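You operate a simulated robot arm through the tools that you are given. There is no shell and no other tool. Be economical: measure what you need, move in short steps, check, and stop when the job is done.

The job below is to be done with a simulated two-armed robot. You get a single attempt, and the scene is never put back.

JOB
Swap the grey twist lock in casting one for the yellow one and lock it.
Fine: free the grey lock's lever first and lay that lock on the rigging bay. Set down upright: grey twist lock.
Where things are to end (x, y in the base frame): grey twist lock within 0.06 m of [0.7, -0.64].

Only the result counts: the job must be done as asked and must still hold three seconds after the hand-in. Knocking over, shifting, dropping, spilling or breaking anything else fails it.

ROBOT AND FRAMES
Two 7-joint arms with two-finger grippers on one trunk, on a base that drives. Base frame: it is fixed to the floor where the robot stands at the start and does not move with it; the origin is under the middle of the robot, x ahead of it, y to its left, z up. Units: m, degrees, N and s.
The left shoulder is at the start at [0.023, 0.164, 1.287], the right one opposite. With the tool pointing down near the work surface each hand reaches from about 0.1 to 0.76 m from the robot's upright axis, wherever it stands, measured 20 degrees to its own side. Places, roughly: lever of the grey twist lock [0.7, 0, 1]; lever of the yellow twist lock [0.7, -0.1, 1]; rigging bay [1, -0.5, 1]. Payload 2.2 kg a hand.
Tool frame (each hand has its own): the origin (TCP) lies between the finger pads and is the grasp point; the fingertips stand 0.019 m ahead of it; z points along the fingers, y is the line along which they close. Largest opening 0.116 m; the body of the gripper starts 0.07 m behind the TCP.
Orientation is told as [roll, pitch, yaw] about the base's x, y, z axes, in that order, counted from this pose: with the fingers straight down and closing along the base's y, the tool's x points along the base's -x, its y along +y and its z along -z.

CONTROLS
- The arms move only by the tool play_rows. It takes "left_plan", "right_plan" or both (then of equal length, played together; a hand with none holds still); each is a list of rows, each a list of 2 entries, a list of its own where there are three numbers: the shift along the tool's x, y, z in m, then the turn, a rotation vector about the tool's x, y, z in degrees. In form: [[[x, y, z], [rx, ry, rz]], ...]. A call has 1 to 20 rows; each row shifts and turns the commanded pose from where the row before left it, along the tool's axes as they then stand. "left_grip" and "right_grip" are, for a hand that has rows, the finger opening in m, from 0 to 0.116, set as the call begins (left out, the last holds). Rows are played at 5 a second. More than 0.05 m and 8.6 degrees between two rows, or a gripper value outside its range, and nothing of the call is played. Where a pose cannot be reached the arm comes as near as it can. A force on the tool above 90 N (or 10 N above the force at the start of the call, whichever is more), or a blocked arm, ends the call early, and 0.2 s more pass. The fingers move at their own pace and stop on an object; they squeeze with about 25 N. The grip force told is the motor's: it shows also when the fingers shut on nothing. Time passes only in rows, and 0.2 s behind the last, so rows that do not move let the fingers close. It gives the time, the measured TCP pose, the force on the tool (base axes), the opening and the grip force at its end, in the units of the frame above (readings bear some noise), with the torque about the TCP (base axes, N m) and any sound that the robot's microphone picked up, and new pictures: "show" is both (left out), scene, wrist or none (wrist: the cameras of the hands that moved).
- Cameras (640 x 400 px; columns grow to the right, rows downward): "scene" is now at [0.1265, -0.0679, 1.4666]; the picture's right is [-0.18, -0.98, -0.03], its down [-0.40, 0.11, -0.91] and it looks along [0.90, -0.15, -0.42] (base axes); focal length 264 px, centre (320, 200). "left" rides on the left gripper at [0.069, 0.015, -0.096] in its tool frame; the picture's right is [-0.21, 0.98, 0.00], its down [-0.76, -0.17, -0.63] and it looks along [-0.62, -0.14, 0.77] (tool axes); focal length 251 px, centre (320, 200). "right" rides on the right gripper at [0.069, -0.015, -0.097] in its tool frame; the picture's right is [0.21, 0.98, 0.00], its down [-0.76, 0.17, -0.63] and it looks along [-0.62, 0.14, 0.77] (tool axes); focal length 251 px, centre (320, 200).
- slide_trunk(by): slides the trunk up (or, below 0, down) by that many m; the arms and the scene camera ride with it, the base frame stays. It gives what a move gives, with no picture.
- roll_base(legs): drives the robot by 1 to 6 legs, each [ahead, left, turn to the left] in m, m and degrees, along the robot's own axes; the way and the turn of a leg run together, so that a leg with both is an arc; at most 1.5 m and 180 degrees a leg. The arms and the cameras ride along, it lands a little off, and it stops where it bumps. It gives what a move gives, and a new picture of the scene camera.
- turn_head(pan, tilt): turns the head with the scene camera to pan (to the left, within 80 degrees either way) and tilt (down, from -29 to 69), counted from straight ahead of the robot. It gives what a move gives, and a new picture of the scene camera.
- locate(camera, pixels): for up to 12 pixels [column, row] of the newest picture of that camera ("zoom" is the newest enlarged one), the place [x, y, z] in the base frame of the surface seen there, good to about 0.002 m, but the place of the scene camera against the robot may be out by one fixed shift of up to 0.018 m in any direction. No time passes.
- enlarge(camera, box): a new picture of the part [left, top, right, bottom] of that camera's present view, enlarged. No time passes.
- finish_job(): hands the job in; it is judged then, once.

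Go step by step. Measure first, check grasps and placings, and put right what went wrong. The budget is 80 turns and 260 pictures, counting those below and the enlarged ones. Unless the task says otherwise, let go and move clear before handing in, and close with one line.

The tools are called as a command line: name --argument value ..., lists and objects as JSON in quotes. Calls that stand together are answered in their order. play_rows: Moves the arms, as the interface text tells. Its arguments: {"type":"object","properties":{"left_plan":{"type":"array"},"left_grip":{"type":"number"},"right_plan":{"type":"array"},"right_grip":{"type":"number"},"show":{"type":"string","enum":["both","scene","wrist","none"]}},"required":[]} The other tools are called the same way: slide_trunk (by) slides the trunk up or down; roll_base (legs) drives the base; turn_head (pan, tilt) turns the head that bears the scene camera; locate (camera, pixels) gives the place of the surface under pixels of a picture; enlarge (camera, box) takes an enlarged picture of a part of a camera's view; finish_job () hands the job in.

At the start:

```text
t: 0.0
left_position: [0.468, 0.0388, 1.3083]
left_tool_rot: [1.2, 0.2, 0.1]
left_force: [-0.8, 0.2, -1.2]
left_wrist_torque: [0.01, 0.0, 0.0]
left_width: 0.1158
left_finger_force: 0.1
right_position: [0.3851, -0.3074, 1.2967]
right_tool_rot: [1.4, 0.2, 0.0]
right_force: [0.6, -0.6, -1.3]
right_wrist_torque: [0.03, 0.03, -0.02]
right_width: 0.1161
right_finger_force: 0.1
trunk travel left (down, up): [-0.425, 0.065]
robot x, y, heading: [-0.0028, -0.0032, 0.3]
head pan, tilt: [-10.6, 24.0]
```

scene: 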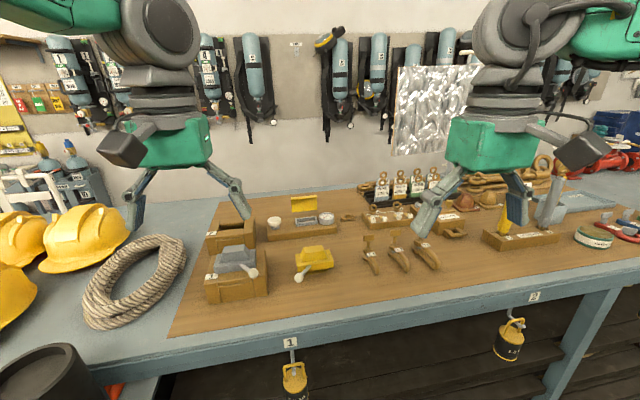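
right: 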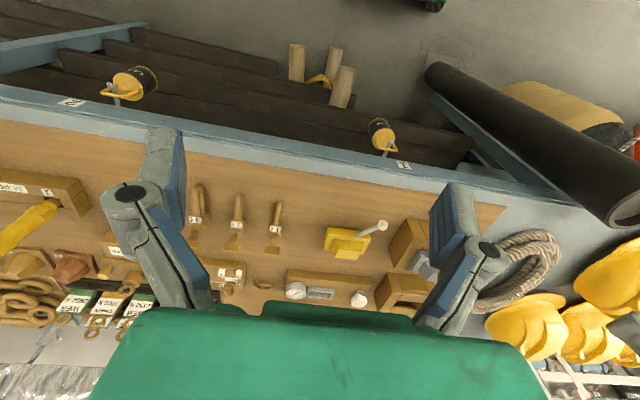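
left: 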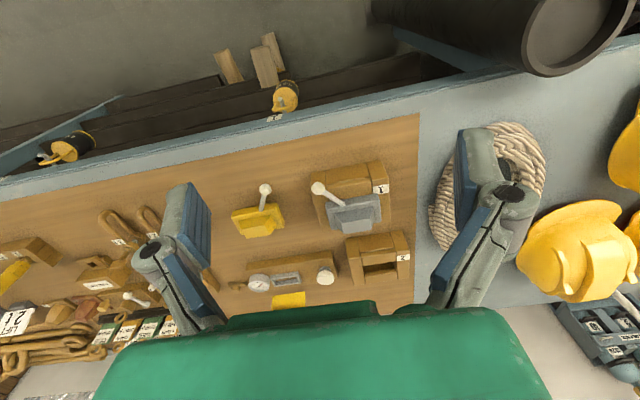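

The scene shows the grey lock in casting 1 near (235,262), the yellow lock near (315,260), and a gauge block behind them. I'll enlarge both areas and look closer.

enlarge --camera "scene" --box '[180, 180, 360, 310]'

enlarge --camera "left" --box '[210, 160, 430, 310]'

enlarge --camera "scene" --box '[340, 170, 640, 300]'

locate --camera "left" --pixels '[[317, 188], [345, 205], [355, 218], [378, 204], [330, 215], [264, 189], [260, 205], [258, 222], [237, 215], [280, 212], [350, 170], [230, 180]]'

```text
3.08 times, centred on (270, 245) of scene
```

zoom: 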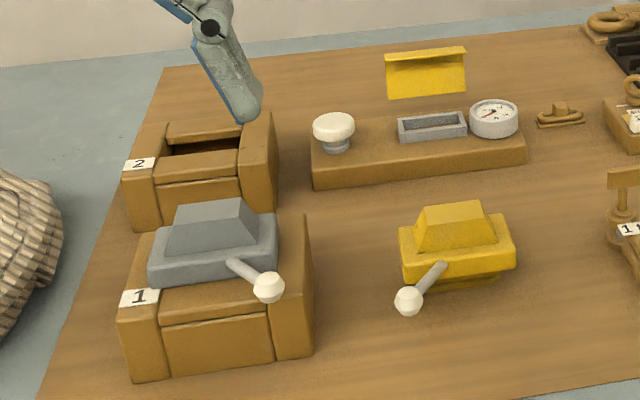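

```text
2.67 times, centred on (320, 235) of left
```

zoom: 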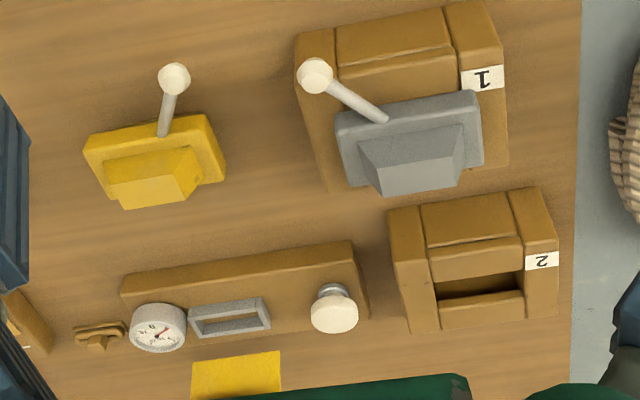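

```text
2.13 times, centred on (490, 235) of scene
```

zoom: 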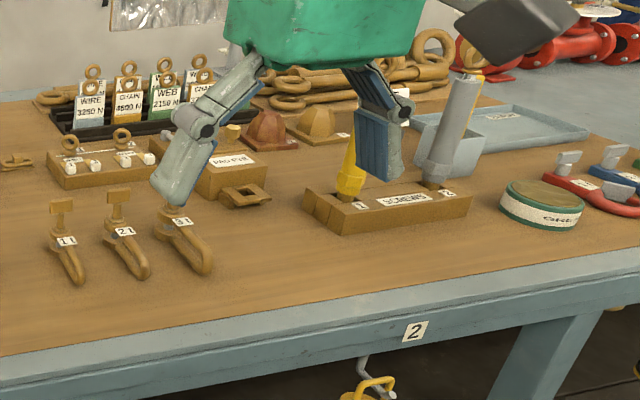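

```text
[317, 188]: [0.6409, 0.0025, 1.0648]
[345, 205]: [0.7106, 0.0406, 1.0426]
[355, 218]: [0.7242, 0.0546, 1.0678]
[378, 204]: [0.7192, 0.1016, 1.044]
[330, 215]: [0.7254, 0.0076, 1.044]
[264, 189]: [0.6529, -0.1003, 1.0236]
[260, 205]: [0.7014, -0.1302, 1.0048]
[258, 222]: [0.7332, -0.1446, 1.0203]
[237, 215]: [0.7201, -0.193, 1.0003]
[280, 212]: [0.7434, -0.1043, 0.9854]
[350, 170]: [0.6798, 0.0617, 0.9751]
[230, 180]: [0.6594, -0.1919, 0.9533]
```

Grey and yellow bodies each carry a knobbed lever, swung to opposite sides. I'll bring the left hand nearer for a detailed view.

play_rows --left_plan '[[[-0.03, 0, 0.03], [0, 0, 0]], [[-0.03, 0, 0.03], [0, 0, 0]], [[0, 0, 0.03], [0, 0, 0]], [[0, 0, 0], [0, 0, 0]]]' --show "wrist"

enlarge --camera "left" --box '[180, 120, 460, 330]'

locate --camera "scene" --pixels '[[472, 257], [484, 236], [504, 250], [558, 240], [437, 268], [420, 245], [455, 235], [380, 272], [590, 245], [575, 235], [232, 340], [540, 300]]'

```text
t: 1.0
left_position: [0.5194, 0.0834, 1.2181]
left_tool_rot: [-0.8, -0.1, 0.0]
left_force: [-0.3, -1.5, 0.8]
left_wrist_torque: [0.08, -0.01, -0.03]
left_width: 0.1161
left_finger_force: 0.0
right_position: [0.3762, -0.262, 1.308]
right_tool_rot: [-0.5, -0.1, 0.0]
right_force: [0.4, -0.9, 1.7]
right_wrist_torque: [0.03, -0.02, 0.02]
right_width: 0.1159
right_finger_force: 0.0
trunk travel left (down, up): [-0.425, 0.065]
robot x, y, heading: [-0.0053, -0.0055, 0.0]
head pan, tilt: [-10.6, 24.0]
```

left: 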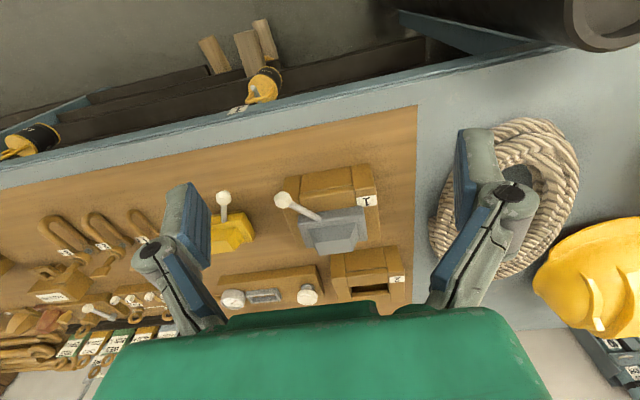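

```text
1.90 times, centred on (320, 225) of left
```

zoom: 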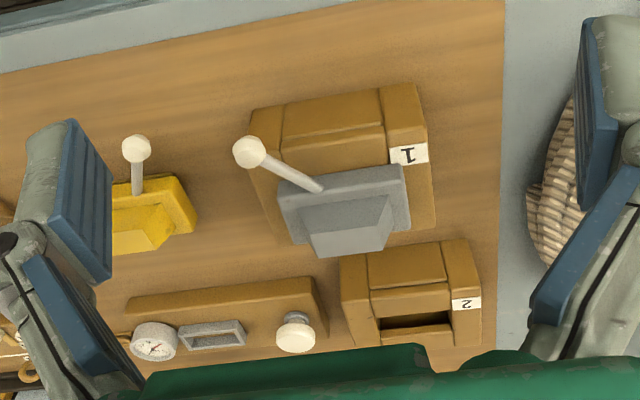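

```text
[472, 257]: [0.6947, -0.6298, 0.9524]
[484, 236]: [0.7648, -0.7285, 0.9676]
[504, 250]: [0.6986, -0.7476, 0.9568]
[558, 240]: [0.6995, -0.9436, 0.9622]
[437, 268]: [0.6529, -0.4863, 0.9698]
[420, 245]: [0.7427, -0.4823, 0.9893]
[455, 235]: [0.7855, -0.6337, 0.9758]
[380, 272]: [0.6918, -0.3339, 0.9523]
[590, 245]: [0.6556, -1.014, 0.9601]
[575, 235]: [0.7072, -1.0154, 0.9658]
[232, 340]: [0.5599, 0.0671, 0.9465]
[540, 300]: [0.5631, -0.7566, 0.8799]
```

The measured poses shifted in y more than commanded, for both hands. I'll hold still once to see whether that is noise or settling.

play_rows --left_plan '[[[0, 0, 0], [0, 0, 0]], [[0, 0, 0], [0, 0, 0]]]' --show "scene"

locate --camera "left" --pixels '[[283, 201], [315, 220], [304, 222], [362, 210], [365, 238], [307, 243], [335, 226], [310, 230], [357, 250], [321, 255], [305, 175], [355, 170]]'

```text
t: 1.8
left_position: [0.52, 0.0181, 1.221]
left_tool_rot: [1.8, -0.3, -0.4]
left_force: [0.0, -2.3, -0.4]
left_wrist_torque: [0.15, -0.02, -0.01]
left_width: 0.1157
left_finger_force: 0.0
right_position: [0.3778, -0.329, 1.2966]
right_tool_rot: [1.9, 0.0, -0.3]
right_force: [-0.6, 0.0, -0.1]
right_wrist_torque: [0.08, 0.04, -0.02]
right_width: 0.116
right_finger_force: 0.1
trunk travel left (down, up): [-0.425, 0.065]
robot x, y, heading: [-0.0006, -0.0217, -0.0]
head pan, tilt: [-10.6, 24.0]
stopped in row 2 (left hand): the arm was blocked; the commanded pose is now the measured one
```

scene: 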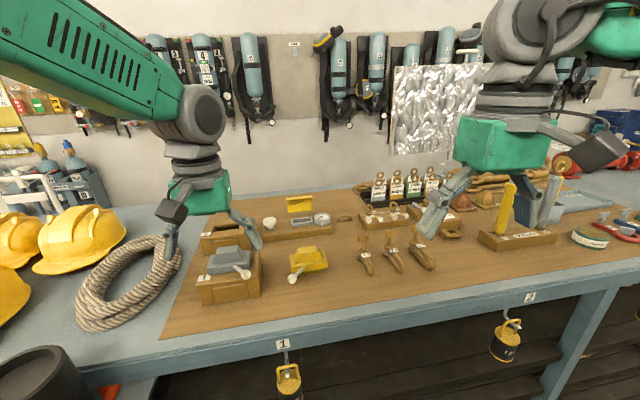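

```text
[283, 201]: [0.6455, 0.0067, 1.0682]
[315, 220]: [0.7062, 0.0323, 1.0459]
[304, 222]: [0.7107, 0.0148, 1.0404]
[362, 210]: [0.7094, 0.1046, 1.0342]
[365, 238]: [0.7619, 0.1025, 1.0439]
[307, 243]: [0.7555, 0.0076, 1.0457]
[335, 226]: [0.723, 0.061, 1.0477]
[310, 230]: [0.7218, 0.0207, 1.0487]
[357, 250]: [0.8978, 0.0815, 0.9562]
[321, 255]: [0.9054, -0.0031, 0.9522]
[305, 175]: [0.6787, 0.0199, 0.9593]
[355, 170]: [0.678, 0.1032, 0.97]
```

Both hands move together with roll (1.2°, −0.8°, 1.8°), so the whole robot seems to be rocking. I'll wait and watch it settle.

play_rows --left_plan '[[[0, 0, 0], [0, 0, 0]]]' --show "none"

play_rows --left_plan '[[[0, 0, 0], [0, 0, 0]]]' --show "none"

play_rows --left_plan '[[[0, 0, 0], [0, 0, 0]], [[0, 0, 0], [0, 0, 0]], [[0, 0, 0], [0, 0, 0]], [[0, 0, 0], [0, 0, 0]], [[0, 0, 0], [0, 0, 0]], [[0, 0, 0], [0, 0, 0]], [[0, 0, 0], [0, 0, 0]], [[0, 0, 0], [0, 0, 0]], [[0, 0, 0], [0, 0, 0]], [[0, 0, 0], [0, 0, 0]]]' --show "none"

```text
t: 2.4
left_position: [0.5177, 0.0719, 1.222]
left_tool_rot: [-0.4, -0.4, 0.0]
left_force: [-0.5, -0.2, -0.5]
left_wrist_torque: [0.05, 0.0, 0.02]
left_width: 0.1163
left_finger_force: 0.0
right_position: [0.3738, -0.2741, 1.3086]
right_tool_rot: [-0.1, -0.3, -0.1]
right_force: [-0.4, -0.7, -0.8]
right_wrist_torque: [0.04, 0.02, 0.01]
right_width: 0.1161
right_finger_force: 0.1
trunk travel left (down, up): [-0.425, 0.065]
robot x, y, heading: [0.0001, -0.0066, 0.0]
head pan, tilt: [-10.6, 24.0]
stopped in row 1 (left hand): the arm was blocked; the commanded pose is now the measured one
```

```text
t: 2.8
left_position: [0.5177, 0.0559, 1.2238]
left_tool_rot: [0.4, -0.4, -0.1]
left_force: [0.2, -0.6, 1.0]
left_wrist_torque: [0.04, 0.0, -0.01]
left_width: 0.116
left_finger_force: 0.1
right_position: [0.3729, -0.2919, 1.3038]
right_tool_rot: [0.7, -0.2, -0.2]
right_force: [0.1, -0.8, -0.7]
right_wrist_torque: [0.05, -0.02, 0.02]
right_width: 0.1163
right_finger_force: 0.0
trunk travel left (down, up): [-0.425, 0.065]
robot x, y, heading: [-0.0009, -0.0075, 0.1]
head pan, tilt: [-10.6, 24.0]
```

```text
t: 5.2
left_position: [0.5128, 0.0542, 1.2279]
left_tool_rot: [0.9, -0.6, 0.0]
left_force: [-0.2, -0.6, 0.0]
left_wrist_torque: [0.12, -0.04, -0.02]
left_width: 0.116
left_finger_force: 0.1
right_position: [0.3698, -0.2918, 1.304]
right_tool_rot: [1.0, -0.6, 0.3]
right_force: [-0.4, -0.6, -0.3]
right_wrist_torque: [0.08, -0.01, 0.01]
right_width: 0.1159
right_finger_force: 0.1
trunk travel left (down, up): [-0.425, 0.065]
robot x, y, heading: [0.0002, -0.0004, 0.3]
head pan, tilt: [-10.6, 24.0]
stopped in row 10 (left hand): the arm was blocked; the commanded pose is now the measured one
```

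Sway has shrunk but I need to know whether it dies away. I'll sample over a few seconds.

play_rows --left_plan '[[[0, 0, 0], [0, 0, 0]], [[0, 0, 0], [0, 0, 0]], [[0, 0, 0], [0, 0, 0]], [[0, 0, 0], [0, 0, 0]], [[0, 0, 0], [0, 0, 0]], [[0, 0, 0], [0, 0, 0]], [[0, 0, 0], [0, 0, 0]], [[0, 0, 0], [0, 0, 0]], [[0, 0, 0], [0, 0, 0]], [[0, 0, 0], [0, 0, 0]]]' --show "none"

play_rows --left_plan '[[[0, 0, 0], [0, 0, 0]], [[0, 0, 0], [0, 0, 0]], [[0, 0, 0], [0, 0, 0]]]' --show "none"

play_rows --left_plan '[[[0, 0, 0], [0, 0, 0]]]' --show "none"

play_rows --left_plan '[[[0, 0, 0], [0, 0, 0]]]' --show "none"

```text
t: 7.4
left_position: [0.5123, 0.0603, 1.2254]
left_tool_rot: [0.5, -0.3, 0.1]
left_force: [0.2, -0.3, -1.2]
left_wrist_torque: [0.08, -0.01, -0.01]
left_width: 0.1157
left_finger_force: 0.0
right_position: [0.3698, -0.2867, 1.3043]
right_tool_rot: [0.8, -0.5, 0.3]
right_force: [-1.5, -0.3, 1.2]
right_wrist_torque: [0.01, -0.01, -0.01]
right_width: 0.1162
right_finger_force: 0.0
trunk travel left (down, up): [-0.425, 0.065]
robot x, y, heading: [-0.0053, -0.0055, 0.5]
head pan, tilt: [-10.6, 24.0]
```

```text
t: 8.4
left_position: [0.5089, 0.0902, 1.2259]
left_tool_rot: [-1.2, -0.7, 0.4]
left_force: [0.5, 0.0, -0.4]
left_wrist_torque: [-0.07, -0.01, 0.0]
left_width: 0.1159
left_finger_force: 0.1
right_position: [0.3647, -0.253, 1.3158]
right_tool_rot: [-0.8, -0.8, 0.4]
right_force: [0.1, 0.1, 0.2]
right_wrist_torque: [-0.04, -0.01, -0.02]
right_width: 0.116
right_finger_force: 0.1
trunk travel left (down, up): [-0.425, 0.065]
robot x, y, heading: [-0.0038, -0.0081, 0.4]
head pan, tilt: [-10.6, 24.0]
stopped in row 3 (left hand): the arm was blocked; the commanded pose is now the measured one
```

```text
t: 8.8
left_position: [0.5111, 0.0744, 1.2242]
left_tool_rot: [-0.7, -0.5, 0.2]
left_force: [0.3, 0.4, 0.2]
left_wrist_torque: [0.0, -0.03, -0.02]
left_width: 0.1159
left_finger_force: 0.0
right_position: [0.3695, -0.2686, 1.3132]
right_tool_rot: [-0.4, -0.5, 0.5]
right_force: [0.9, -0.1, -0.6]
right_wrist_torque: [-0.03, -0.01, -0.02]
right_width: 0.1157
right_finger_force: 0.0
trunk travel left (down, up): [-0.425, 0.065]
robot x, y, heading: [-0.0017, -0.0102, 0.4]
head pan, tilt: [-10.6, 24.0]
```

```text
t: 9.2
left_position: [0.5065, 0.0514, 1.226]
left_tool_rot: [0.4, -0.7, 0.2]
left_force: [-0.1, -1.6, -1.1]
left_wrist_torque: [0.01, 0.0, 0.0]
left_width: 0.116
left_finger_force: 0.0
right_position: [0.3657, -0.2961, 1.3076]
right_tool_rot: [0.9, -0.7, 0.3]
right_force: [0.6, -0.1, 0.1]
right_wrist_torque: [0.05, -0.03, 0.03]
right_width: 0.1159
right_finger_force: 0.1
trunk travel left (down, up): [-0.425, 0.065]
robot x, y, heading: [-0.001, -0.0147, 0.5]
head pan, tilt: [-10.6, 24.0]
```

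The robot keeps rocking sideways by a degree or so. I'll sample it densely to learn period and amplitude.

play_rows --right_plan '[[[0, 0, 0], [0, 0, 0]]]' --show "none"

play_rows --right_plan '[[[0, 0, 0], [0, 0, 0]]]' --show "none"

play_rows --right_plan '[[[0, 0, 0], [0, 0, 0]]]' --show "none"

play_rows --right_plan '[[[0, 0, 0], [0, 0, 0]]]' --show "none"

play_rows --right_plan '[[[0, 0, 0], [0, 0, 0]]]' --show "none"

play_rows --right_plan '[[[0, 0, 0], [0, 0, 0]]]' --show "none"

play_rows --right_plan '[[[0, 0, 0], [0, 0, 0]]]' --show "none"

play_rows --right_plan '[[[0, 0, 0], [0, 0, 0]]]' --show "none"

```text
t: 9.8
left_position: [0.5021, 0.0444, 1.2308]
left_tool_rot: [1.1, -1.0, -0.1]
left_force: [-0.4, -1.9, 0.2]
left_wrist_torque: [0.2, -0.03, -0.01]
left_width: 0.1161
left_finger_force: 0.1
right_position: [0.3602, -0.3004, 1.3065]
right_tool_rot: [1.4, -1.1, 0.1]
right_force: [-0.1, -1.5, 0.2]
right_wrist_torque: [0.09, 0.0, -0.03]
right_width: 0.116
right_finger_force: 0.1
trunk travel left (down, up): [-0.425, 0.065]
robot x, y, heading: [-0.0035, -0.005, 0.6]
head pan, tilt: [-10.6, 24.0]
stopped in row 1 (right hand): the arm was blocked; the commanded pose is now the measured one
```

```text
t: 10.2
left_position: [0.5073, 0.0823, 1.2278]
left_tool_rot: [-0.5, -0.7, 0.2]
left_force: [0.2, -0.3, 0.2]
left_wrist_torque: [-0.01, 0.0, -0.01]
left_width: 0.1159
left_finger_force: 0.1
right_position: [0.3626, -0.2627, 1.3112]
right_tool_rot: [-0.1, -0.9, 0.3]
right_force: [0.0, 0.4, 0.0]
right_wrist_torque: [0.02, 0.01, 0.01]
right_width: 0.116
right_finger_force: 0.0
trunk travel left (down, up): [-0.425, 0.065]
robot x, y, heading: [-0.0035, 0.0078, 0.4]
head pan, tilt: [-10.6, 24.0]
```

```text
t: 10.6
left_position: [0.5055, 0.083, 1.2267]
left_tool_rot: [-0.6, -0.8, 0.2]
left_force: [0.4, 0.9, 0.6]
left_wrist_torque: [-0.09, 0.02, -0.01]
left_width: 0.1158
left_finger_force: 0.2
right_position: [0.3618, -0.2598, 1.3122]
right_tool_rot: [-0.6, -0.9, 0.4]
right_force: [0.0, 0.0, -0.7]
right_wrist_torque: [-0.08, -0.01, -0.03]
right_width: 0.116
right_finger_force: 0.0
trunk travel left (down, up): [-0.425, 0.065]
robot x, y, heading: [-0.0043, -0.0001, 0.3]
head pan, tilt: [-10.6, 24.0]
```

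```text
t: 11.2
left_position: [0.4952, 0.1239, 1.2275]
left_tool_rot: [-2.5, -0.9, 0.6]
left_force: [0.1, 2.3, -0.1]
left_wrist_torque: [-0.23, 0.0, 0.02]
left_width: 0.116
left_finger_force: 0.1
right_position: [0.3535, -0.2176, 1.3236]
right_tool_rot: [-2.2, -1.1, 0.8]
right_force: [-0.9, 1.1, -0.6]
right_wrist_torque: [-0.08, -0.03, 0.03]
right_width: 0.116
right_finger_force: 0.1
trunk travel left (down, up): [-0.425, 0.065]
robot x, y, heading: [-0.0046, -0.0014, 0.7]
head pan, tilt: [-10.6, 24.0]
stopped in row 1 (right hand): the arm was blocked; the commanded pose is now the measured one
```

```text
t: 11.6
left_position: [0.4967, 0.0617, 1.229]
left_tool_rot: [-0.3, -1.0, 0.2]
left_force: [-1.0, -0.9, -0.5]
left_wrist_torque: [0.06, -0.04, 0.02]
left_width: 0.1159
left_finger_force: 0.1
right_position: [0.3556, -0.2807, 1.3123]
right_tool_rot: [0.1, -0.9, 0.6]
right_force: [0.1, -1.1, -0.7]
right_wrist_torque: [0.04, 0.0, -0.02]
right_width: 0.1159
right_finger_force: 0.1
trunk travel left (down, up): [-0.425, 0.065]
robot x, y, heading: [-0.0031, -0.0132, 0.5]
head pan, tilt: [-10.6, 24.0]
```

```text
t: 12.0
left_position: [0.4948, 0.0824, 1.2286]
left_tool_rot: [-0.7, -1.0, 0.4]
left_force: [-1.2, -0.6, 0.1]
left_wrist_torque: [0.06, -0.03, 0.01]
left_width: 0.1158
left_finger_force: 0.0
right_position: [0.353, -0.2614, 1.3142]
right_tool_rot: [-0.3, -1.0, 0.5]
right_force: [-0.3, -0.2, 0.9]
right_wrist_torque: [0.02, -0.05, -0.01]
right_width: 0.116
right_finger_force: 0.1
trunk travel left (down, up): [-0.425, 0.065]
robot x, y, heading: [-0.005, -0.0089, 0.7]
head pan, tilt: [-10.6, 24.0]
```

```text
t: 12.6
left_position: [0.4883, 0.0249, 1.2341]
left_tool_rot: [1.7, -1.2, -0.1]
left_force: [-1.4, -2.7, -0.3]
left_wrist_torque: [0.22, -0.07, -0.05]
left_width: 0.1163
left_finger_force: 0.1
right_position: [0.3445, -0.3208, 1.3036]
right_tool_rot: [2.0, -1.1, 0.0]
right_force: [-1.3, -1.6, 0.0]
right_wrist_torque: [0.18, -0.03, -0.01]
right_width: 0.1165
right_finger_force: 0.2
trunk travel left (down, up): [-0.425, 0.065]
robot x, y, heading: [-0.0082, -0.0059, 0.1]
head pan, tilt: [-10.6, 24.0]
stopped in row 1 (right hand): the arm was blocked; the commanded pose is now the measured one
```

```text
t: 13.2
left_position: [0.4882, 0.1604, 1.2283]
left_tool_rot: [-3.9, -1.0, 0.6]
left_force: [0.1, 3.3, -0.2]
left_wrist_torque: [-0.25, -0.06, 0.03]
left_width: 0.1159
left_finger_force: 0.0
right_position: [0.3436, -0.1792, 1.3294]
right_tool_rot: [-3.6, -1.3, 0.7]
right_force: [0.2, 1.1, 0.3]
right_wrist_torque: [-0.19, 0.01, 0.01]
right_width: 0.1159
right_finger_force: 0.1
trunk travel left (down, up): [-0.425, 0.065]
robot x, y, heading: [-0.0084, 0.0131, 0.4]
head pan, tilt: [-10.6, 24.0]
stopped in row 1 (right hand): the arm was blocked; the commanded pose is now the measured one
```

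The sway grew to nearly 4° while I commanded holds, so the arm commands may be feeding it. I'll let time pass with head and trunk actions only and watch.

turn_head --pan -5 --tilt 35

slide_trunk --by -0.02

slide_trunk --by -0.02

slide_trunk --by 0.0

slide_trunk --by 0.0

```text
t: 13.9
left_position: [0.4854, 0.1202, 1.2333]
left_tool_rot: [-2.2, -1.2, 0.3]
left_force: [0.2, 0.2, 0.4]
left_wrist_torque: [0.0, -0.06, 0.01]
left_width: 0.1163
left_finger_force: 0.0
right_position: [0.3387, -0.2201, 1.3229]
right_tool_rot: [-1.6, -1.4, 0.5]
right_force: [-0.8, -0.8, 0.6]
right_wrist_torque: [-0.01, -0.05, 0.04]
right_width: 0.116
right_finger_force: 0.0
trunk travel left (down, up): [-0.425, 0.065]
robot x, y, heading: [-0.007, 0.012, 0.2]
head pan, tilt: [-5.0, 35.0]
```

scene: 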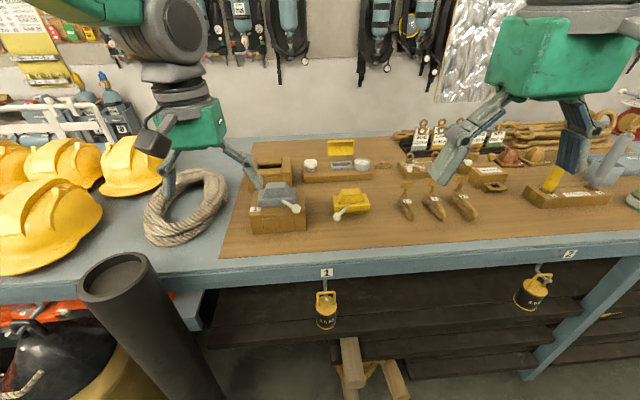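

```text
t: 14.6
left_position: [0.4884, 0.044, 1.2161]
left_tool_rot: [0.8, -1.4, 0.0]
left_force: [-0.4, -3.4, 0.3]
left_wrist_torque: [0.34, 0.0, -0.01]
left_width: 0.116
left_finger_force: 0.0
right_position: [0.3431, -0.2998, 1.29]
right_tool_rot: [1.3, -1.2, 0.2]
right_force: [0.0, -1.9, 0.2]
right_wrist_torque: [0.18, -0.04, -0.02]
right_width: 0.1159
right_finger_force: 0.0
trunk travel left (down, up): [-0.405, 0.085]
robot x, y, heading: [-0.0116, -0.0079, 0.0]
head pan, tilt: [-5.0, 35.0]
```

```text
t: 15.3
left_position: [0.488, 0.1125, 1.1913]
left_tool_rot: [-1.9, -1.2, 0.1]
left_force: [-0.3, 0.9, -0.2]
left_wrist_torque: [-0.08, -0.03, 0.01]
left_width: 0.1157
left_finger_force: 0.1
right_position: [0.3413, -0.2264, 1.2797]
right_tool_rot: [-1.6, -1.2, 0.4]
right_force: [0.0, -0.4, -1.0]
right_wrist_torque: [0.02, 0.0, 0.0]
right_width: 0.1158
right_finger_force: 0.1
trunk travel left (down, up): [-0.385, 0.105]
robot x, y, heading: [-0.0081, 0.012, -0.0]
head pan, tilt: [-5.0, 35.0]
```

```text
t: 15.8
left_position: [0.4875, 0.1111, 1.1913]
left_tool_rot: [-1.8, -1.0, 0.2]
left_force: [0.1, -0.3, -0.3]
left_wrist_torque: [0.08, 0.02, 0.01]
left_width: 0.1162
left_finger_force: 0.0
right_position: [0.3426, -0.2295, 1.2807]
right_tool_rot: [-1.2, -1.2, 0.5]
right_force: [-1.1, -0.7, 1.4]
right_wrist_torque: [0.02, -0.06, -0.01]
right_width: 0.1159
right_finger_force: 0.0
trunk travel left (down, up): [-0.385, 0.105]
robot x, y, heading: [-0.0085, 0.0061, 0.2]
head pan, tilt: [-5.0, 35.0]
```

```text
t: 16.3
left_position: [0.4877, 0.0852, 1.1944]
left_tool_rot: [-0.9, -1.3, 0.1]
left_force: [-0.5, -1.2, 0.1]
left_wrist_torque: [0.02, -0.03, 0.0]
left_width: 0.1162
left_finger_force: 0.1
right_position: [0.3415, -0.2548, 1.2768]
right_tool_rot: [-0.5, -1.2, 0.4]
right_force: [0.0, 0.8, -0.2]
right_wrist_torque: [-0.01, 0.03, 0.0]
right_width: 0.116
right_finger_force: 0.1
trunk travel left (down, up): [-0.385, 0.105]
robot x, y, heading: [-0.0082, 0.0039, 0.3]
head pan, tilt: [-5.0, 35.0]
```

Without arm commands the sway looks smaller. I'll wait further the same way.

slide_trunk --by 0.0

slide_trunk --by 0.0

slide_trunk --by 0.0

slide_trunk --by 0.0

slide_trunk --by 0.0

slide_trunk --by 0.0

slide_trunk --by 0.0

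slide_trunk --by 0.0

```text
t: 16.8
left_position: [0.4853, 0.1341, 1.1931]
left_tool_rot: [-2.7, -1.5, 0.3]
left_force: [0.0, 0.9, 1.3]
left_wrist_torque: [-0.07, -0.03, 0.01]
left_width: 0.116
left_finger_force: 0.1
right_position: [0.3385, -0.2036, 1.2848]
right_tool_rot: [-2.2, -1.5, 0.4]
right_force: [0.0, 0.0, 1.3]
right_wrist_torque: [0.01, -0.01, 0.02]
right_width: 0.1161
right_finger_force: 0.1
trunk travel left (down, up): [-0.385, 0.105]
robot x, y, heading: [-0.0073, 0.0132, -0.1]
head pan, tilt: [-5.0, 35.0]
```

```text
t: 17.3
left_position: [0.4848, 0.0621, 1.1965]
left_tool_rot: [0.1, -1.4, -0.2]
left_force: [-1.5, -1.7, -0.1]
left_wrist_torque: [0.13, -0.06, -0.02]
left_width: 0.1158
left_finger_force: 0.0
right_position: [0.3402, -0.2801, 1.2741]
right_tool_rot: [0.5, -1.5, 0.3]
right_force: [-0.2, -0.9, 0.1]
right_wrist_torque: [0.03, -0.01, -0.01]
right_width: 0.1164
right_finger_force: 0.1
trunk travel left (down, up): [-0.385, 0.105]
robot x, y, heading: [-0.0088, 0.0024, -0.1]
head pan, tilt: [-5.0, 35.0]
```

```text
t: 17.8
left_position: [0.4865, 0.1565, 1.1909]
left_tool_rot: [-3.6, -1.3, 0.4]
left_force: [0.1, 1.9, 0.3]
left_wrist_torque: [-0.16, 0.02, 0.0]
left_width: 0.1159
left_finger_force: 0.2
right_position: [0.3395, -0.1842, 1.2904]
right_tool_rot: [-3.2, -1.6, 0.6]
right_force: [-0.1, 0.8, 0.4]
right_wrist_torque: [-0.09, 0.0, 0.02]
right_width: 0.1162
right_finger_force: 0.1
trunk travel left (down, up): [-0.385, 0.105]
robot x, y, heading: [-0.004, 0.0158, 0.2]
head pan, tilt: [-5.0, 35.0]
```

```text
t: 18.3
left_position: [0.4871, 0.0468, 1.1964]
left_tool_rot: [0.7, -1.5, -0.1]
left_force: [0.1, -2.8, -1.3]
left_wrist_torque: [0.2, -0.05, -0.01]
left_width: 0.1161
left_finger_force: 0.0
right_position: [0.3408, -0.2966, 1.2706]
right_tool_rot: [1.3, -1.3, 0.1]
right_force: [-0.4, -1.0, -0.9]
right_wrist_torque: [0.11, -0.05, -0.05]
right_width: 0.1159
right_finger_force: 0.1
trunk travel left (down, up): [-0.385, 0.105]
robot x, y, heading: [-0.0054, -0.0072, 0.2]
head pan, tilt: [-5.0, 35.0]
```

```text
t: 18.8
left_position: [0.4875, 0.1671, 1.1887]
left_tool_rot: [-4.1, -1.2, 0.5]
left_force: [0.6, 3.1, 0.9]
left_wrist_torque: [-0.26, 0.07, 0.0]
left_width: 0.1159
left_finger_force: 0.1
right_position: [0.3412, -0.1726, 1.29]
right_tool_rot: [-3.7, -1.5, 0.6]
right_force: [-1.3, 1.5, 0.2]
right_wrist_torque: [-0.13, -0.01, 0.04]
right_width: 0.1162
right_finger_force: 0.1
trunk travel left (down, up): [-0.385, 0.105]
robot x, y, heading: [-0.0075, 0.0163, 0.2]
head pan, tilt: [-5.0, 35.0]
```

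```text
t: 19.3
left_position: [0.4899, 0.043, 1.1954]
left_tool_rot: [0.9, -1.4, -0.1]
left_force: [-0.5, -3.7, 0.8]
left_wrist_torque: [0.33, 0.02, 0.01]
left_width: 0.1161
left_finger_force: 0.1
right_position: [0.3432, -0.3006, 1.2688]
right_tool_rot: [1.5, -1.1, 0.3]
right_force: [0.1, -1.2, -0.2]
right_wrist_torque: [0.19, 0.01, -0.01]
right_width: 0.1159
right_finger_force: 0.0
trunk travel left (down, up): [-0.385, 0.105]
robot x, y, heading: [-0.0082, -0.0069, 0.2]
head pan, tilt: [-5.0, 35.0]
```

```text
t: 19.8
left_position: [0.4909, 0.1621, 1.1872]
left_tool_rot: [-3.9, -1.0, 0.3]
left_force: [0.6, 3.4, 0.6]
left_wrist_torque: [-0.26, 0.05, -0.02]
left_width: 0.1158
left_finger_force: 0.1
right_position: [0.3428, -0.1752, 1.2883]
right_tool_rot: [-3.7, -1.3, 0.5]
right_force: [0.2, 1.3, 0.3]
right_wrist_torque: [-0.19, 0.0, -0.03]
right_width: 0.116
right_finger_force: 0.1
trunk travel left (down, up): [-0.385, 0.105]
robot x, y, heading: [-0.0096, 0.0173, -0.0]
head pan, tilt: [-5.0, 35.0]
```

```text
t: 20.3
left_position: [0.4891, 0.0571, 1.191]
left_tool_rot: [0.5, -1.0, 0.3]
left_force: [0.2, -2.3, -0.6]
left_wrist_torque: [0.12, 0.03, -0.01]
left_width: 0.1162
left_finger_force: 0.1
right_position: [0.3465, -0.2885, 1.2682]
right_tool_rot: [1.1, -1.0, 0.4]
right_force: [0.6, -1.5, 1.2]
right_wrist_torque: [0.09, 0.05, -0.05]
right_width: 0.116
right_finger_force: 0.0
trunk travel left (down, up): [-0.385, 0.105]
robot x, y, heading: [-0.0102, -0.0058, 0.5]
head pan, tilt: [-5.0, 35.0]
```

The rocking is steady at roughly 1 Hz, about ±2.5°, with nothing damping it. I'll see whether a small base drive steadies it.

roll_base --legs '[[0.02, 0, 0]]'

slide_trunk --by -0.05

slide_trunk --by 0

turn_head --pan -5 --tilt 40

slide_trunk --by 0

```text
t: 21.1
left_position: [0.4976, 0.0481, 1.2018]
left_tool_rot: [0.7, -2.0, -0.2]
left_force: [-1.2, -1.7, 0.4]
left_wrist_torque: [0.18, -0.1, -0.03]
left_width: 0.1161
left_finger_force: 0.0
right_position: [0.3525, -0.2943, 1.2736]
right_tool_rot: [1.1, -2.0, 0.2]
right_force: [0.2, -1.3, 1.8]
right_wrist_torque: [0.15, -0.04, -0.04]
right_width: 0.1161
right_finger_force: 0.1
trunk travel left (down, up): [-0.385, 0.105]
robot x, y, heading: [0.0152, -0.0038, 0.4]
head pan, tilt: [-5.0, 35.0]
```

scene: 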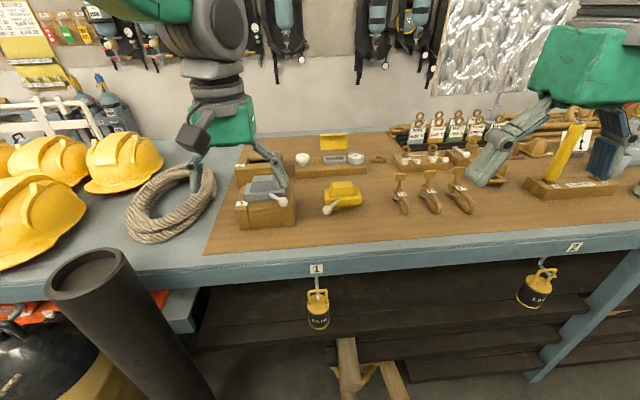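

```text
t: 22.0
left_position: [0.5069, 0.0351, 1.1476]
left_tool_rot: [0.9, -1.6, -0.5]
left_force: [-0.5, -1.5, -0.7]
left_wrist_torque: [0.19, -0.02, -0.03]
left_width: 0.1162
left_finger_force: 0.2
right_position: [0.3627, -0.3074, 1.2216]
right_tool_rot: [1.5, -1.5, 0.0]
right_force: [0.5, -0.2, 0.1]
right_wrist_torque: [0.1, 0.04, -0.02]
right_width: 0.1161
right_finger_force: 0.0
trunk travel left (down, up): [-0.335, 0.155]
robot x, y, heading: [0.016, -0.0162, 0.1]
head pan, tilt: [-5.0, 35.0]
```

```text
t: 22.5
left_position: [0.5084, 0.1332, 1.1431]
left_tool_rot: [-3.1, -1.5, 0.2]
left_force: [0.9, 1.1, 0.0]
left_wrist_torque: [-0.14, 0.02, 0.03]
left_width: 0.116
left_finger_force: 0.1
right_position: [0.3625, -0.2056, 1.2385]
right_tool_rot: [-2.8, -1.4, 0.5]
right_force: [0.1, 0.8, 0.3]
right_wrist_torque: [-0.08, 0.02, 0.01]
right_width: 0.1163
right_finger_force: 0.1
trunk travel left (down, up): [-0.335, 0.155]
robot x, y, heading: [0.017, 0.0045, 0.4]
head pan, tilt: [-5.0, 35.0]
```

```text
t: 23.1
left_position: [0.5048, 0.0831, 1.1468]
left_tool_rot: [-1.2, -1.7, -0.1]
left_force: [0.1, -1.5, 0.0]
left_wrist_torque: [0.03, -0.01, 0.0]
left_width: 0.116
left_finger_force: 0.1
right_position: [0.3591, -0.2568, 1.2303]
right_tool_rot: [-0.4, -1.5, 0.2]
right_force: [-0.5, 1.0, 0.6]
right_wrist_torque: [0.03, 0.0, 0.0]
right_width: 0.1164
right_finger_force: 0.1
trunk travel left (down, up): [-0.335, 0.155]
robot x, y, heading: [0.0168, -0.0049, 0.3]
head pan, tilt: [-5.0, 40.0]
```

scene: 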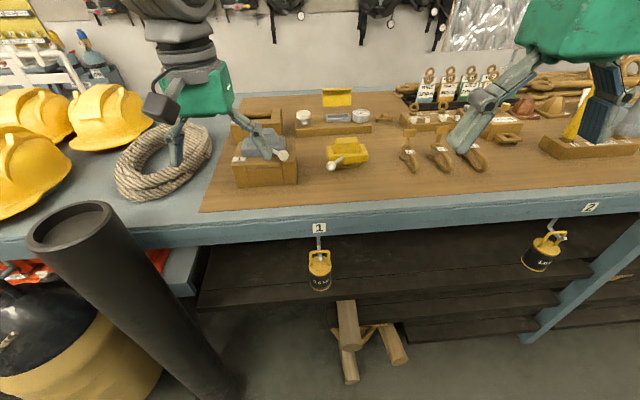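

```text
t: 23.6
left_position: [0.5062, 0.0613, 1.1479]
left_tool_rot: [-0.3, -1.7, -0.3]
left_force: [-0.3, -0.6, -0.1]
left_wrist_torque: [0.06, -0.04, -0.04]
left_width: 0.1161
left_finger_force: 0.0
right_position: [0.3589, -0.2774, 1.2259]
right_tool_rot: [0.1, -1.4, 0.2]
right_force: [0.3, -0.6, 0.0]
right_wrist_torque: [0.02, 0.03, 0.0]
right_width: 0.1161
right_finger_force: 0.1
trunk travel left (down, up): [-0.335, 0.155]
robot x, y, heading: [0.0156, -0.0119, 0.2]
head pan, tilt: [-5.0, 40.0]
```

Amplitude differs with how I command it: many short calls seem to pump it, long ones not. I'll test two long quiet holds.

play_rows --right_plan '[[[0, 0, 0], [0, 0, 0]], [[0, 0, 0], [0, 0, 0]], [[0, 0, 0], [0, 0, 0]], [[0, 0, 0], [0, 0, 0]], [[0, 0, 0], [0, 0, 0]], [[0, 0, 0], [0, 0, 0]], [[0, 0, 0], [0, 0, 0]], [[0, 0, 0], [0, 0, 0]], [[0, 0, 0], [0, 0, 0]], [[0, 0, 0], [0, 0, 0]], [[0, 0, 0], [0, 0, 0]], [[0, 0, 0], [0, 0, 0]], [[0, 0, 0], [0, 0, 0]], [[0, 0, 0], [0, 0, 0]], [[0, 0, 0], [0, 0, 0]], [[0, 0, 0], [0, 0, 0]], [[0, 0, 0], [0, 0, 0]], [[0, 0, 0], [0, 0, 0]], [[0, 0, 0], [0, 0, 0]], [[0, 0, 0], [0, 0, 0]]]' --show "none"

play_rows --right_plan '[[[0, 0, 0], [0, 0, 0]], [[0, 0, 0], [0, 0, 0]], [[0, 0, 0], [0, 0, 0]], [[0, 0, 0], [0, 0, 0]], [[0, 0, 0], [0, 0, 0]], [[0, 0, 0], [0, 0, 0]], [[0, 0, 0], [0, 0, 0]], [[0, 0, 0], [0, 0, 0]], [[0, 0, 0], [0, 0, 0]], [[0, 0, 0], [0, 0, 0]], [[0, 0, 0], [0, 0, 0]], [[0, 0, 0], [0, 0, 0]], [[0, 0, 0], [0, 0, 0]], [[0, 0, 0], [0, 0, 0]], [[0, 0, 0], [0, 0, 0]], [[0, 0, 0], [0, 0, 0]], [[0, 0, 0], [0, 0, 0]], [[0, 0, 0], [0, 0, 0]], [[0, 0, 0], [0, 0, 0]], [[0, 0, 0], [0, 0, 0]]]' --show "none"

```text
t: 28.0
left_position: [0.5073, 0.1207, 1.1466]
left_tool_rot: [-2.3, -1.6, 0.2]
left_force: [0.3, 1.0, -0.5]
left_wrist_torque: [-0.05, 0.02, 0.02]
left_width: 0.1159
left_finger_force: 0.0
right_position: [0.3599, -0.2209, 1.2361]
right_tool_rot: [-2.0, -1.7, 0.6]
right_force: [0.3, 0.4, 0.9]
right_wrist_torque: [-0.02, -0.02, 0.01]
right_width: 0.1161
right_finger_force: 0.0
trunk travel left (down, up): [-0.335, 0.155]
robot x, y, heading: [0.0122, 0.0078, 0.2]
head pan, tilt: [-5.0, 40.0]
stopped in row 20 (right hand): the arm was blocked; the commanded pose is now the measured one
```

```text
t: 32.4
left_position: [0.5053, 0.1608, 1.1468]
left_tool_rot: [-4.0, -1.7, 0.6]
left_force: [1.6, 1.1, 0.0]
left_wrist_torque: [-0.13, 0.02, 0.0]
left_width: 0.116
left_finger_force: 0.0
right_position: [0.3573, -0.1759, 1.2426]
right_tool_rot: [-3.7, -2.0, 1.0]
right_force: [0.9, 1.0, -0.3]
right_wrist_torque: [-0.06, 0.0, 0.03]
right_width: 0.1162
right_finger_force: 0.1
trunk travel left (down, up): [-0.335, 0.155]
robot x, y, heading: [0.0168, 0.0206, 0.2]
head pan, tilt: [-5.0, 40.0]
stopped in row 20 (right hand): the arm was blocked; the commanded pose is now the measured one
```

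The rocking persists, so I'll look for a free patch of table where the left hand can press down as a brace. New wrist picture and positions around the table's front left.

turn_head --pan 10 --tilt 40

enlarge --camera "left" --box '[0, 0, 640, 400]'

```text
t: 33.2
left_position: [0.5051, 0.1759, 1.1449]
left_tool_rot: [-4.2, -1.7, 0.6]
left_force: [0.8, 1.7, -0.3]
left_wrist_torque: [-0.15, 0.01, -0.01]
left_width: 0.1159
left_finger_force: 0.1
right_position: [0.3553, -0.1631, 1.2449]
right_tool_rot: [-4.1, -2.1, 0.9]
right_force: [-0.8, 0.9, 0.6]
right_wrist_torque: [-0.09, 0.0, 0.03]
right_width: 0.1164
right_finger_force: 0.0
trunk travel left (down, up): [-0.335, 0.155]
robot x, y, heading: [0.0199, 0.0257, 0.2]
head pan, tilt: [10.0, 40.0]
```

scene: 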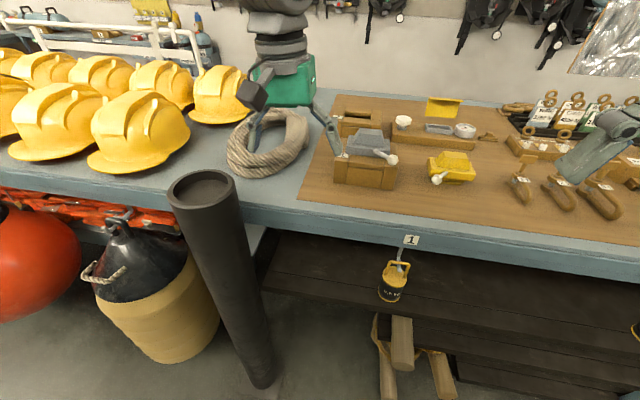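

```text
1.00 times, centred on (320, 200) of left (not enlarged: the box is as wide or as high as the picture)
```

zoom: 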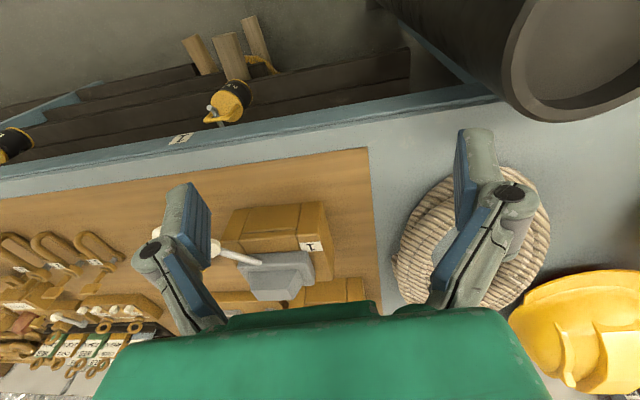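

The free grey strip lies between the board's edge at (375,150–230) and the rope. I'll measure it.

locate --camera "zoom" --pixels '[[400, 150], [390, 190], [375, 170], [430, 125], [400, 235], [480, 110], [330, 170], [330, 140], [420, 190], [395, 260], [250, 185], [250, 145]]'

slide_trunk --by 0

slide_trunk --by 0

slide_trunk --by 0

```text
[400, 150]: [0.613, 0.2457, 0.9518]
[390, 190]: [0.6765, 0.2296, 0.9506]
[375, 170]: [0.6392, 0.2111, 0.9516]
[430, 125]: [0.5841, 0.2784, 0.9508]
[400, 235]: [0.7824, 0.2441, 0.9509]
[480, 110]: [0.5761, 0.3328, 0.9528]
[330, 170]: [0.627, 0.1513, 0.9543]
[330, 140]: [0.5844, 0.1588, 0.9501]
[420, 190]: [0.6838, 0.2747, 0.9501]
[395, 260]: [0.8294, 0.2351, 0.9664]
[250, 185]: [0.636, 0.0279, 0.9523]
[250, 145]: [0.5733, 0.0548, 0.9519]
```

```text
t: 33.7
left_position: [0.5043, 0.083, 1.1522]
left_tool_rot: [-0.5, -1.8, -0.1]
left_force: [-0.5, -3.5, 0.7]
left_wrist_torque: [0.3, -0.02, 0.03]
left_width: 0.1159
left_finger_force: 0.0
right_position: [0.3557, -0.2592, 1.2295]
right_tool_rot: [-0.1, -1.9, 0.4]
right_force: [0.4, -1.8, -0.3]
right_wrist_torque: [0.18, 0.02, -0.03]
right_width: 0.1159
right_finger_force: 0.0
trunk travel left (down, up): [-0.335, 0.155]
robot x, y, heading: [0.0188, 0.0063, 0.1]
head pan, tilt: [10.0, 40.0]
```

```text
t: 34.2
left_position: [0.5055, 0.1672, 1.1445]
left_tool_rot: [-4.1, -1.6, 0.5]
left_force: [0.0, 1.3, 1.3]
left_wrist_torque: [-0.15, 0.06, 0.01]
left_width: 0.116
left_finger_force: 0.0
right_position: [0.3574, -0.1702, 1.2437]
right_tool_rot: [-4.0, -2.0, 1.0]
right_force: [-0.3, 2.1, -0.3]
right_wrist_torque: [-0.13, 0.06, -0.01]
right_width: 0.1164
right_finger_force: 0.1
trunk travel left (down, up): [-0.335, 0.155]
robot x, y, heading: [0.0133, 0.0229, 0.2]
head pan, tilt: [10.0, 40.0]
```

```text
t: 34.7
left_position: [0.5024, 0.1077, 1.1485]
left_tool_rot: [-1.5, -1.6, 0.2]
left_force: [-0.3, -0.8, -0.7]
left_wrist_torque: [0.06, -0.02, -0.01]
left_width: 0.1161
left_finger_force: 0.0
right_position: [0.3554, -0.2345, 1.2326]
right_tool_rot: [-1.0, -1.7, 0.6]
right_force: [-0.3, -0.8, -0.3]
right_wrist_torque: [0.04, -0.02, -0.03]
right_width: 0.1158
right_finger_force: 0.0
trunk travel left (down, up): [-0.335, 0.155]
robot x, y, heading: [0.0176, 0.0102, 0.1]
head pan, tilt: [10.0, 40.0]
```

I'll check whether the located places have shifted along with the lean, using the knob at (214,247) and lock corners.

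locate --camera "zoom" --pixels '[[214, 247], [260, 262], [312, 258], [313, 247], [325, 270]]'

locate --camera "scene" --pixels '[[391, 160], [437, 179], [345, 155], [301, 195], [365, 128]]'

```text
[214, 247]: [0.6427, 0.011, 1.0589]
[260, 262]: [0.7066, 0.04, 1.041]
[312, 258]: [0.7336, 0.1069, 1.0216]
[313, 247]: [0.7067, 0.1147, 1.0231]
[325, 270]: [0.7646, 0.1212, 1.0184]
```

```text
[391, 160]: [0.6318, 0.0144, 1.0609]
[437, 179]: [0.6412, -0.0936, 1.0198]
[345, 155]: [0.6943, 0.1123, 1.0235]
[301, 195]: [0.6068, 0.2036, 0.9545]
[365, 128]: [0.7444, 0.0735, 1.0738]
```

Located places stay consistent, so only the robot sways. I'll bring the left hand, closed, above the free spot near (0.59, 0.25) to brace on the table.

play_rows --left_plan '[[[-0.017, 0.027, 0.014], [0, 0.3, 0]], [[-0.017, 0.027, 0.014], [-0.4, 0.3, 0]], [[-0.017, 0.027, 0.014], [-0.4, 0.3, 0]], [[-0.017, 0.027, 0.014], [-0.4, 0.3, 0]], [[-0.017, 0.027, 0.014], [-0.4, 0.3, 0]]]' --left_grip 0 --show "both"

locate --camera "scene" --pixels '[[205, 185], [180, 200], [232, 180], [210, 215]]'

```text
t: 36.1
left_position: [0.5851, 0.2776, 1.0763]
left_tool_rot: [-0.9, -0.4, 0.6]
left_force: [-0.4, -1.6, 0.6]
left_wrist_torque: [0.0, -0.01, 0.0]
left_width: 0.0
left_finger_force: 25.7
right_position: [0.3512, -0.1975, 1.239]
right_tool_rot: [-2.3, -2.2, 0.9]
right_force: [-0.2, -0.3, 0.1]
right_wrist_torque: [0.0, -0.06, 0.02]
right_width: 0.1161
right_finger_force: 0.0
trunk travel left (down, up): [-0.335, 0.155]
robot x, y, heading: [0.0158, 0.0278, 0.1]
head pan, tilt: [10.0, 40.0]
stopped in row 5 (left hand): the arm was blocked; the commanded pose is now the measured one
```

scene: 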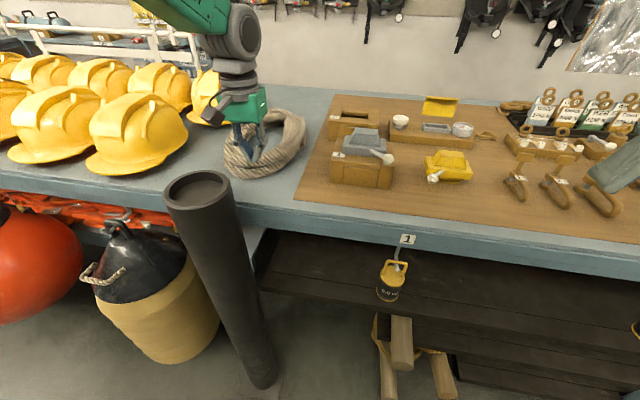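
left: 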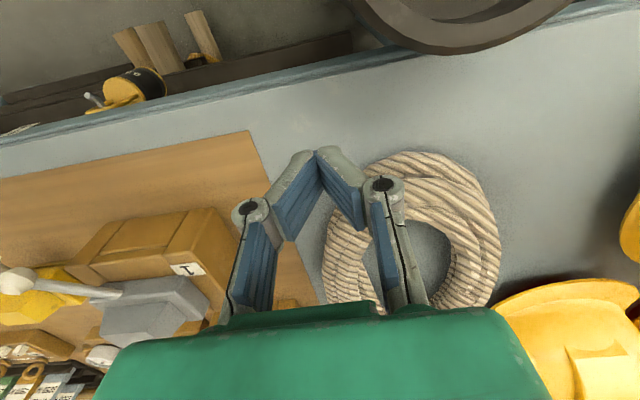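

```text
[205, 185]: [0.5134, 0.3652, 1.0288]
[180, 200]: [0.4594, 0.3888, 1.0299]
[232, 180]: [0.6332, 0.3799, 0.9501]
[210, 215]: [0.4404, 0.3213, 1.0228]
```

The fist is at (0.585, 0.278), clear of rope and pipe. I'll shift right a little and lower onto the table.

play_rows --left_plan '[[[0, -0.015, 0.02], [0, 0, 0]], [[0, -0.01, 0.02], [0, 0, 0]], [[0, 0, 0.02], [0, 0, 0]], [[0, 0, 0.02], [0, 0, 0]], [[0, 0, 0.015], [0, 0, 0]], [[0, 0, 0.015], [0, 0, 0]], [[0, 0, 0.01], [0, 0, 0]], [[0, 0, 0], [0, 0, 0]], [[0, 0, 0], [0, 0, 0]], [[0, 0, 0], [0, 0, 0]], [[0, 0, 0], [0, 0, 0]], [[0, 0, 0], [0, 0, 0]]]' --left_grip 0 --show "wrist"

```text
t: 38.0
left_position: [0.597, 0.2527, 0.9687]
left_tool_rot: [1.3, -1.6, 1.0]
left_force: [-6.3, 10.6, 23.4]
left_wrist_torque: [0.14, 0.4, -0.14]
left_width: 0.0001
left_finger_force: 28.2
right_position: [0.3549, -0.219, 1.2344]
right_tool_rot: [-1.3, -1.9, 0.8]
right_force: [-0.1, -0.9, 0.0]
right_wrist_torque: [0.15, 0.08, -0.01]
right_width: 0.116
right_finger_force: 0.0
trunk travel left (down, up): [-0.335, 0.155]
robot x, y, heading: [0.0154, 0.0256, 0.2]
head pan, tilt: [10.0, 40.0]
stopped in row 9 (left hand): the force on the tool passed its limit at 99 N (the readings are from after the stop); the commanded pose is now the measured one
```

left: 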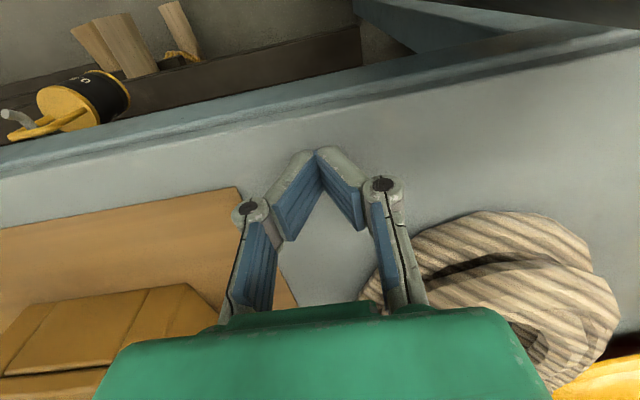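

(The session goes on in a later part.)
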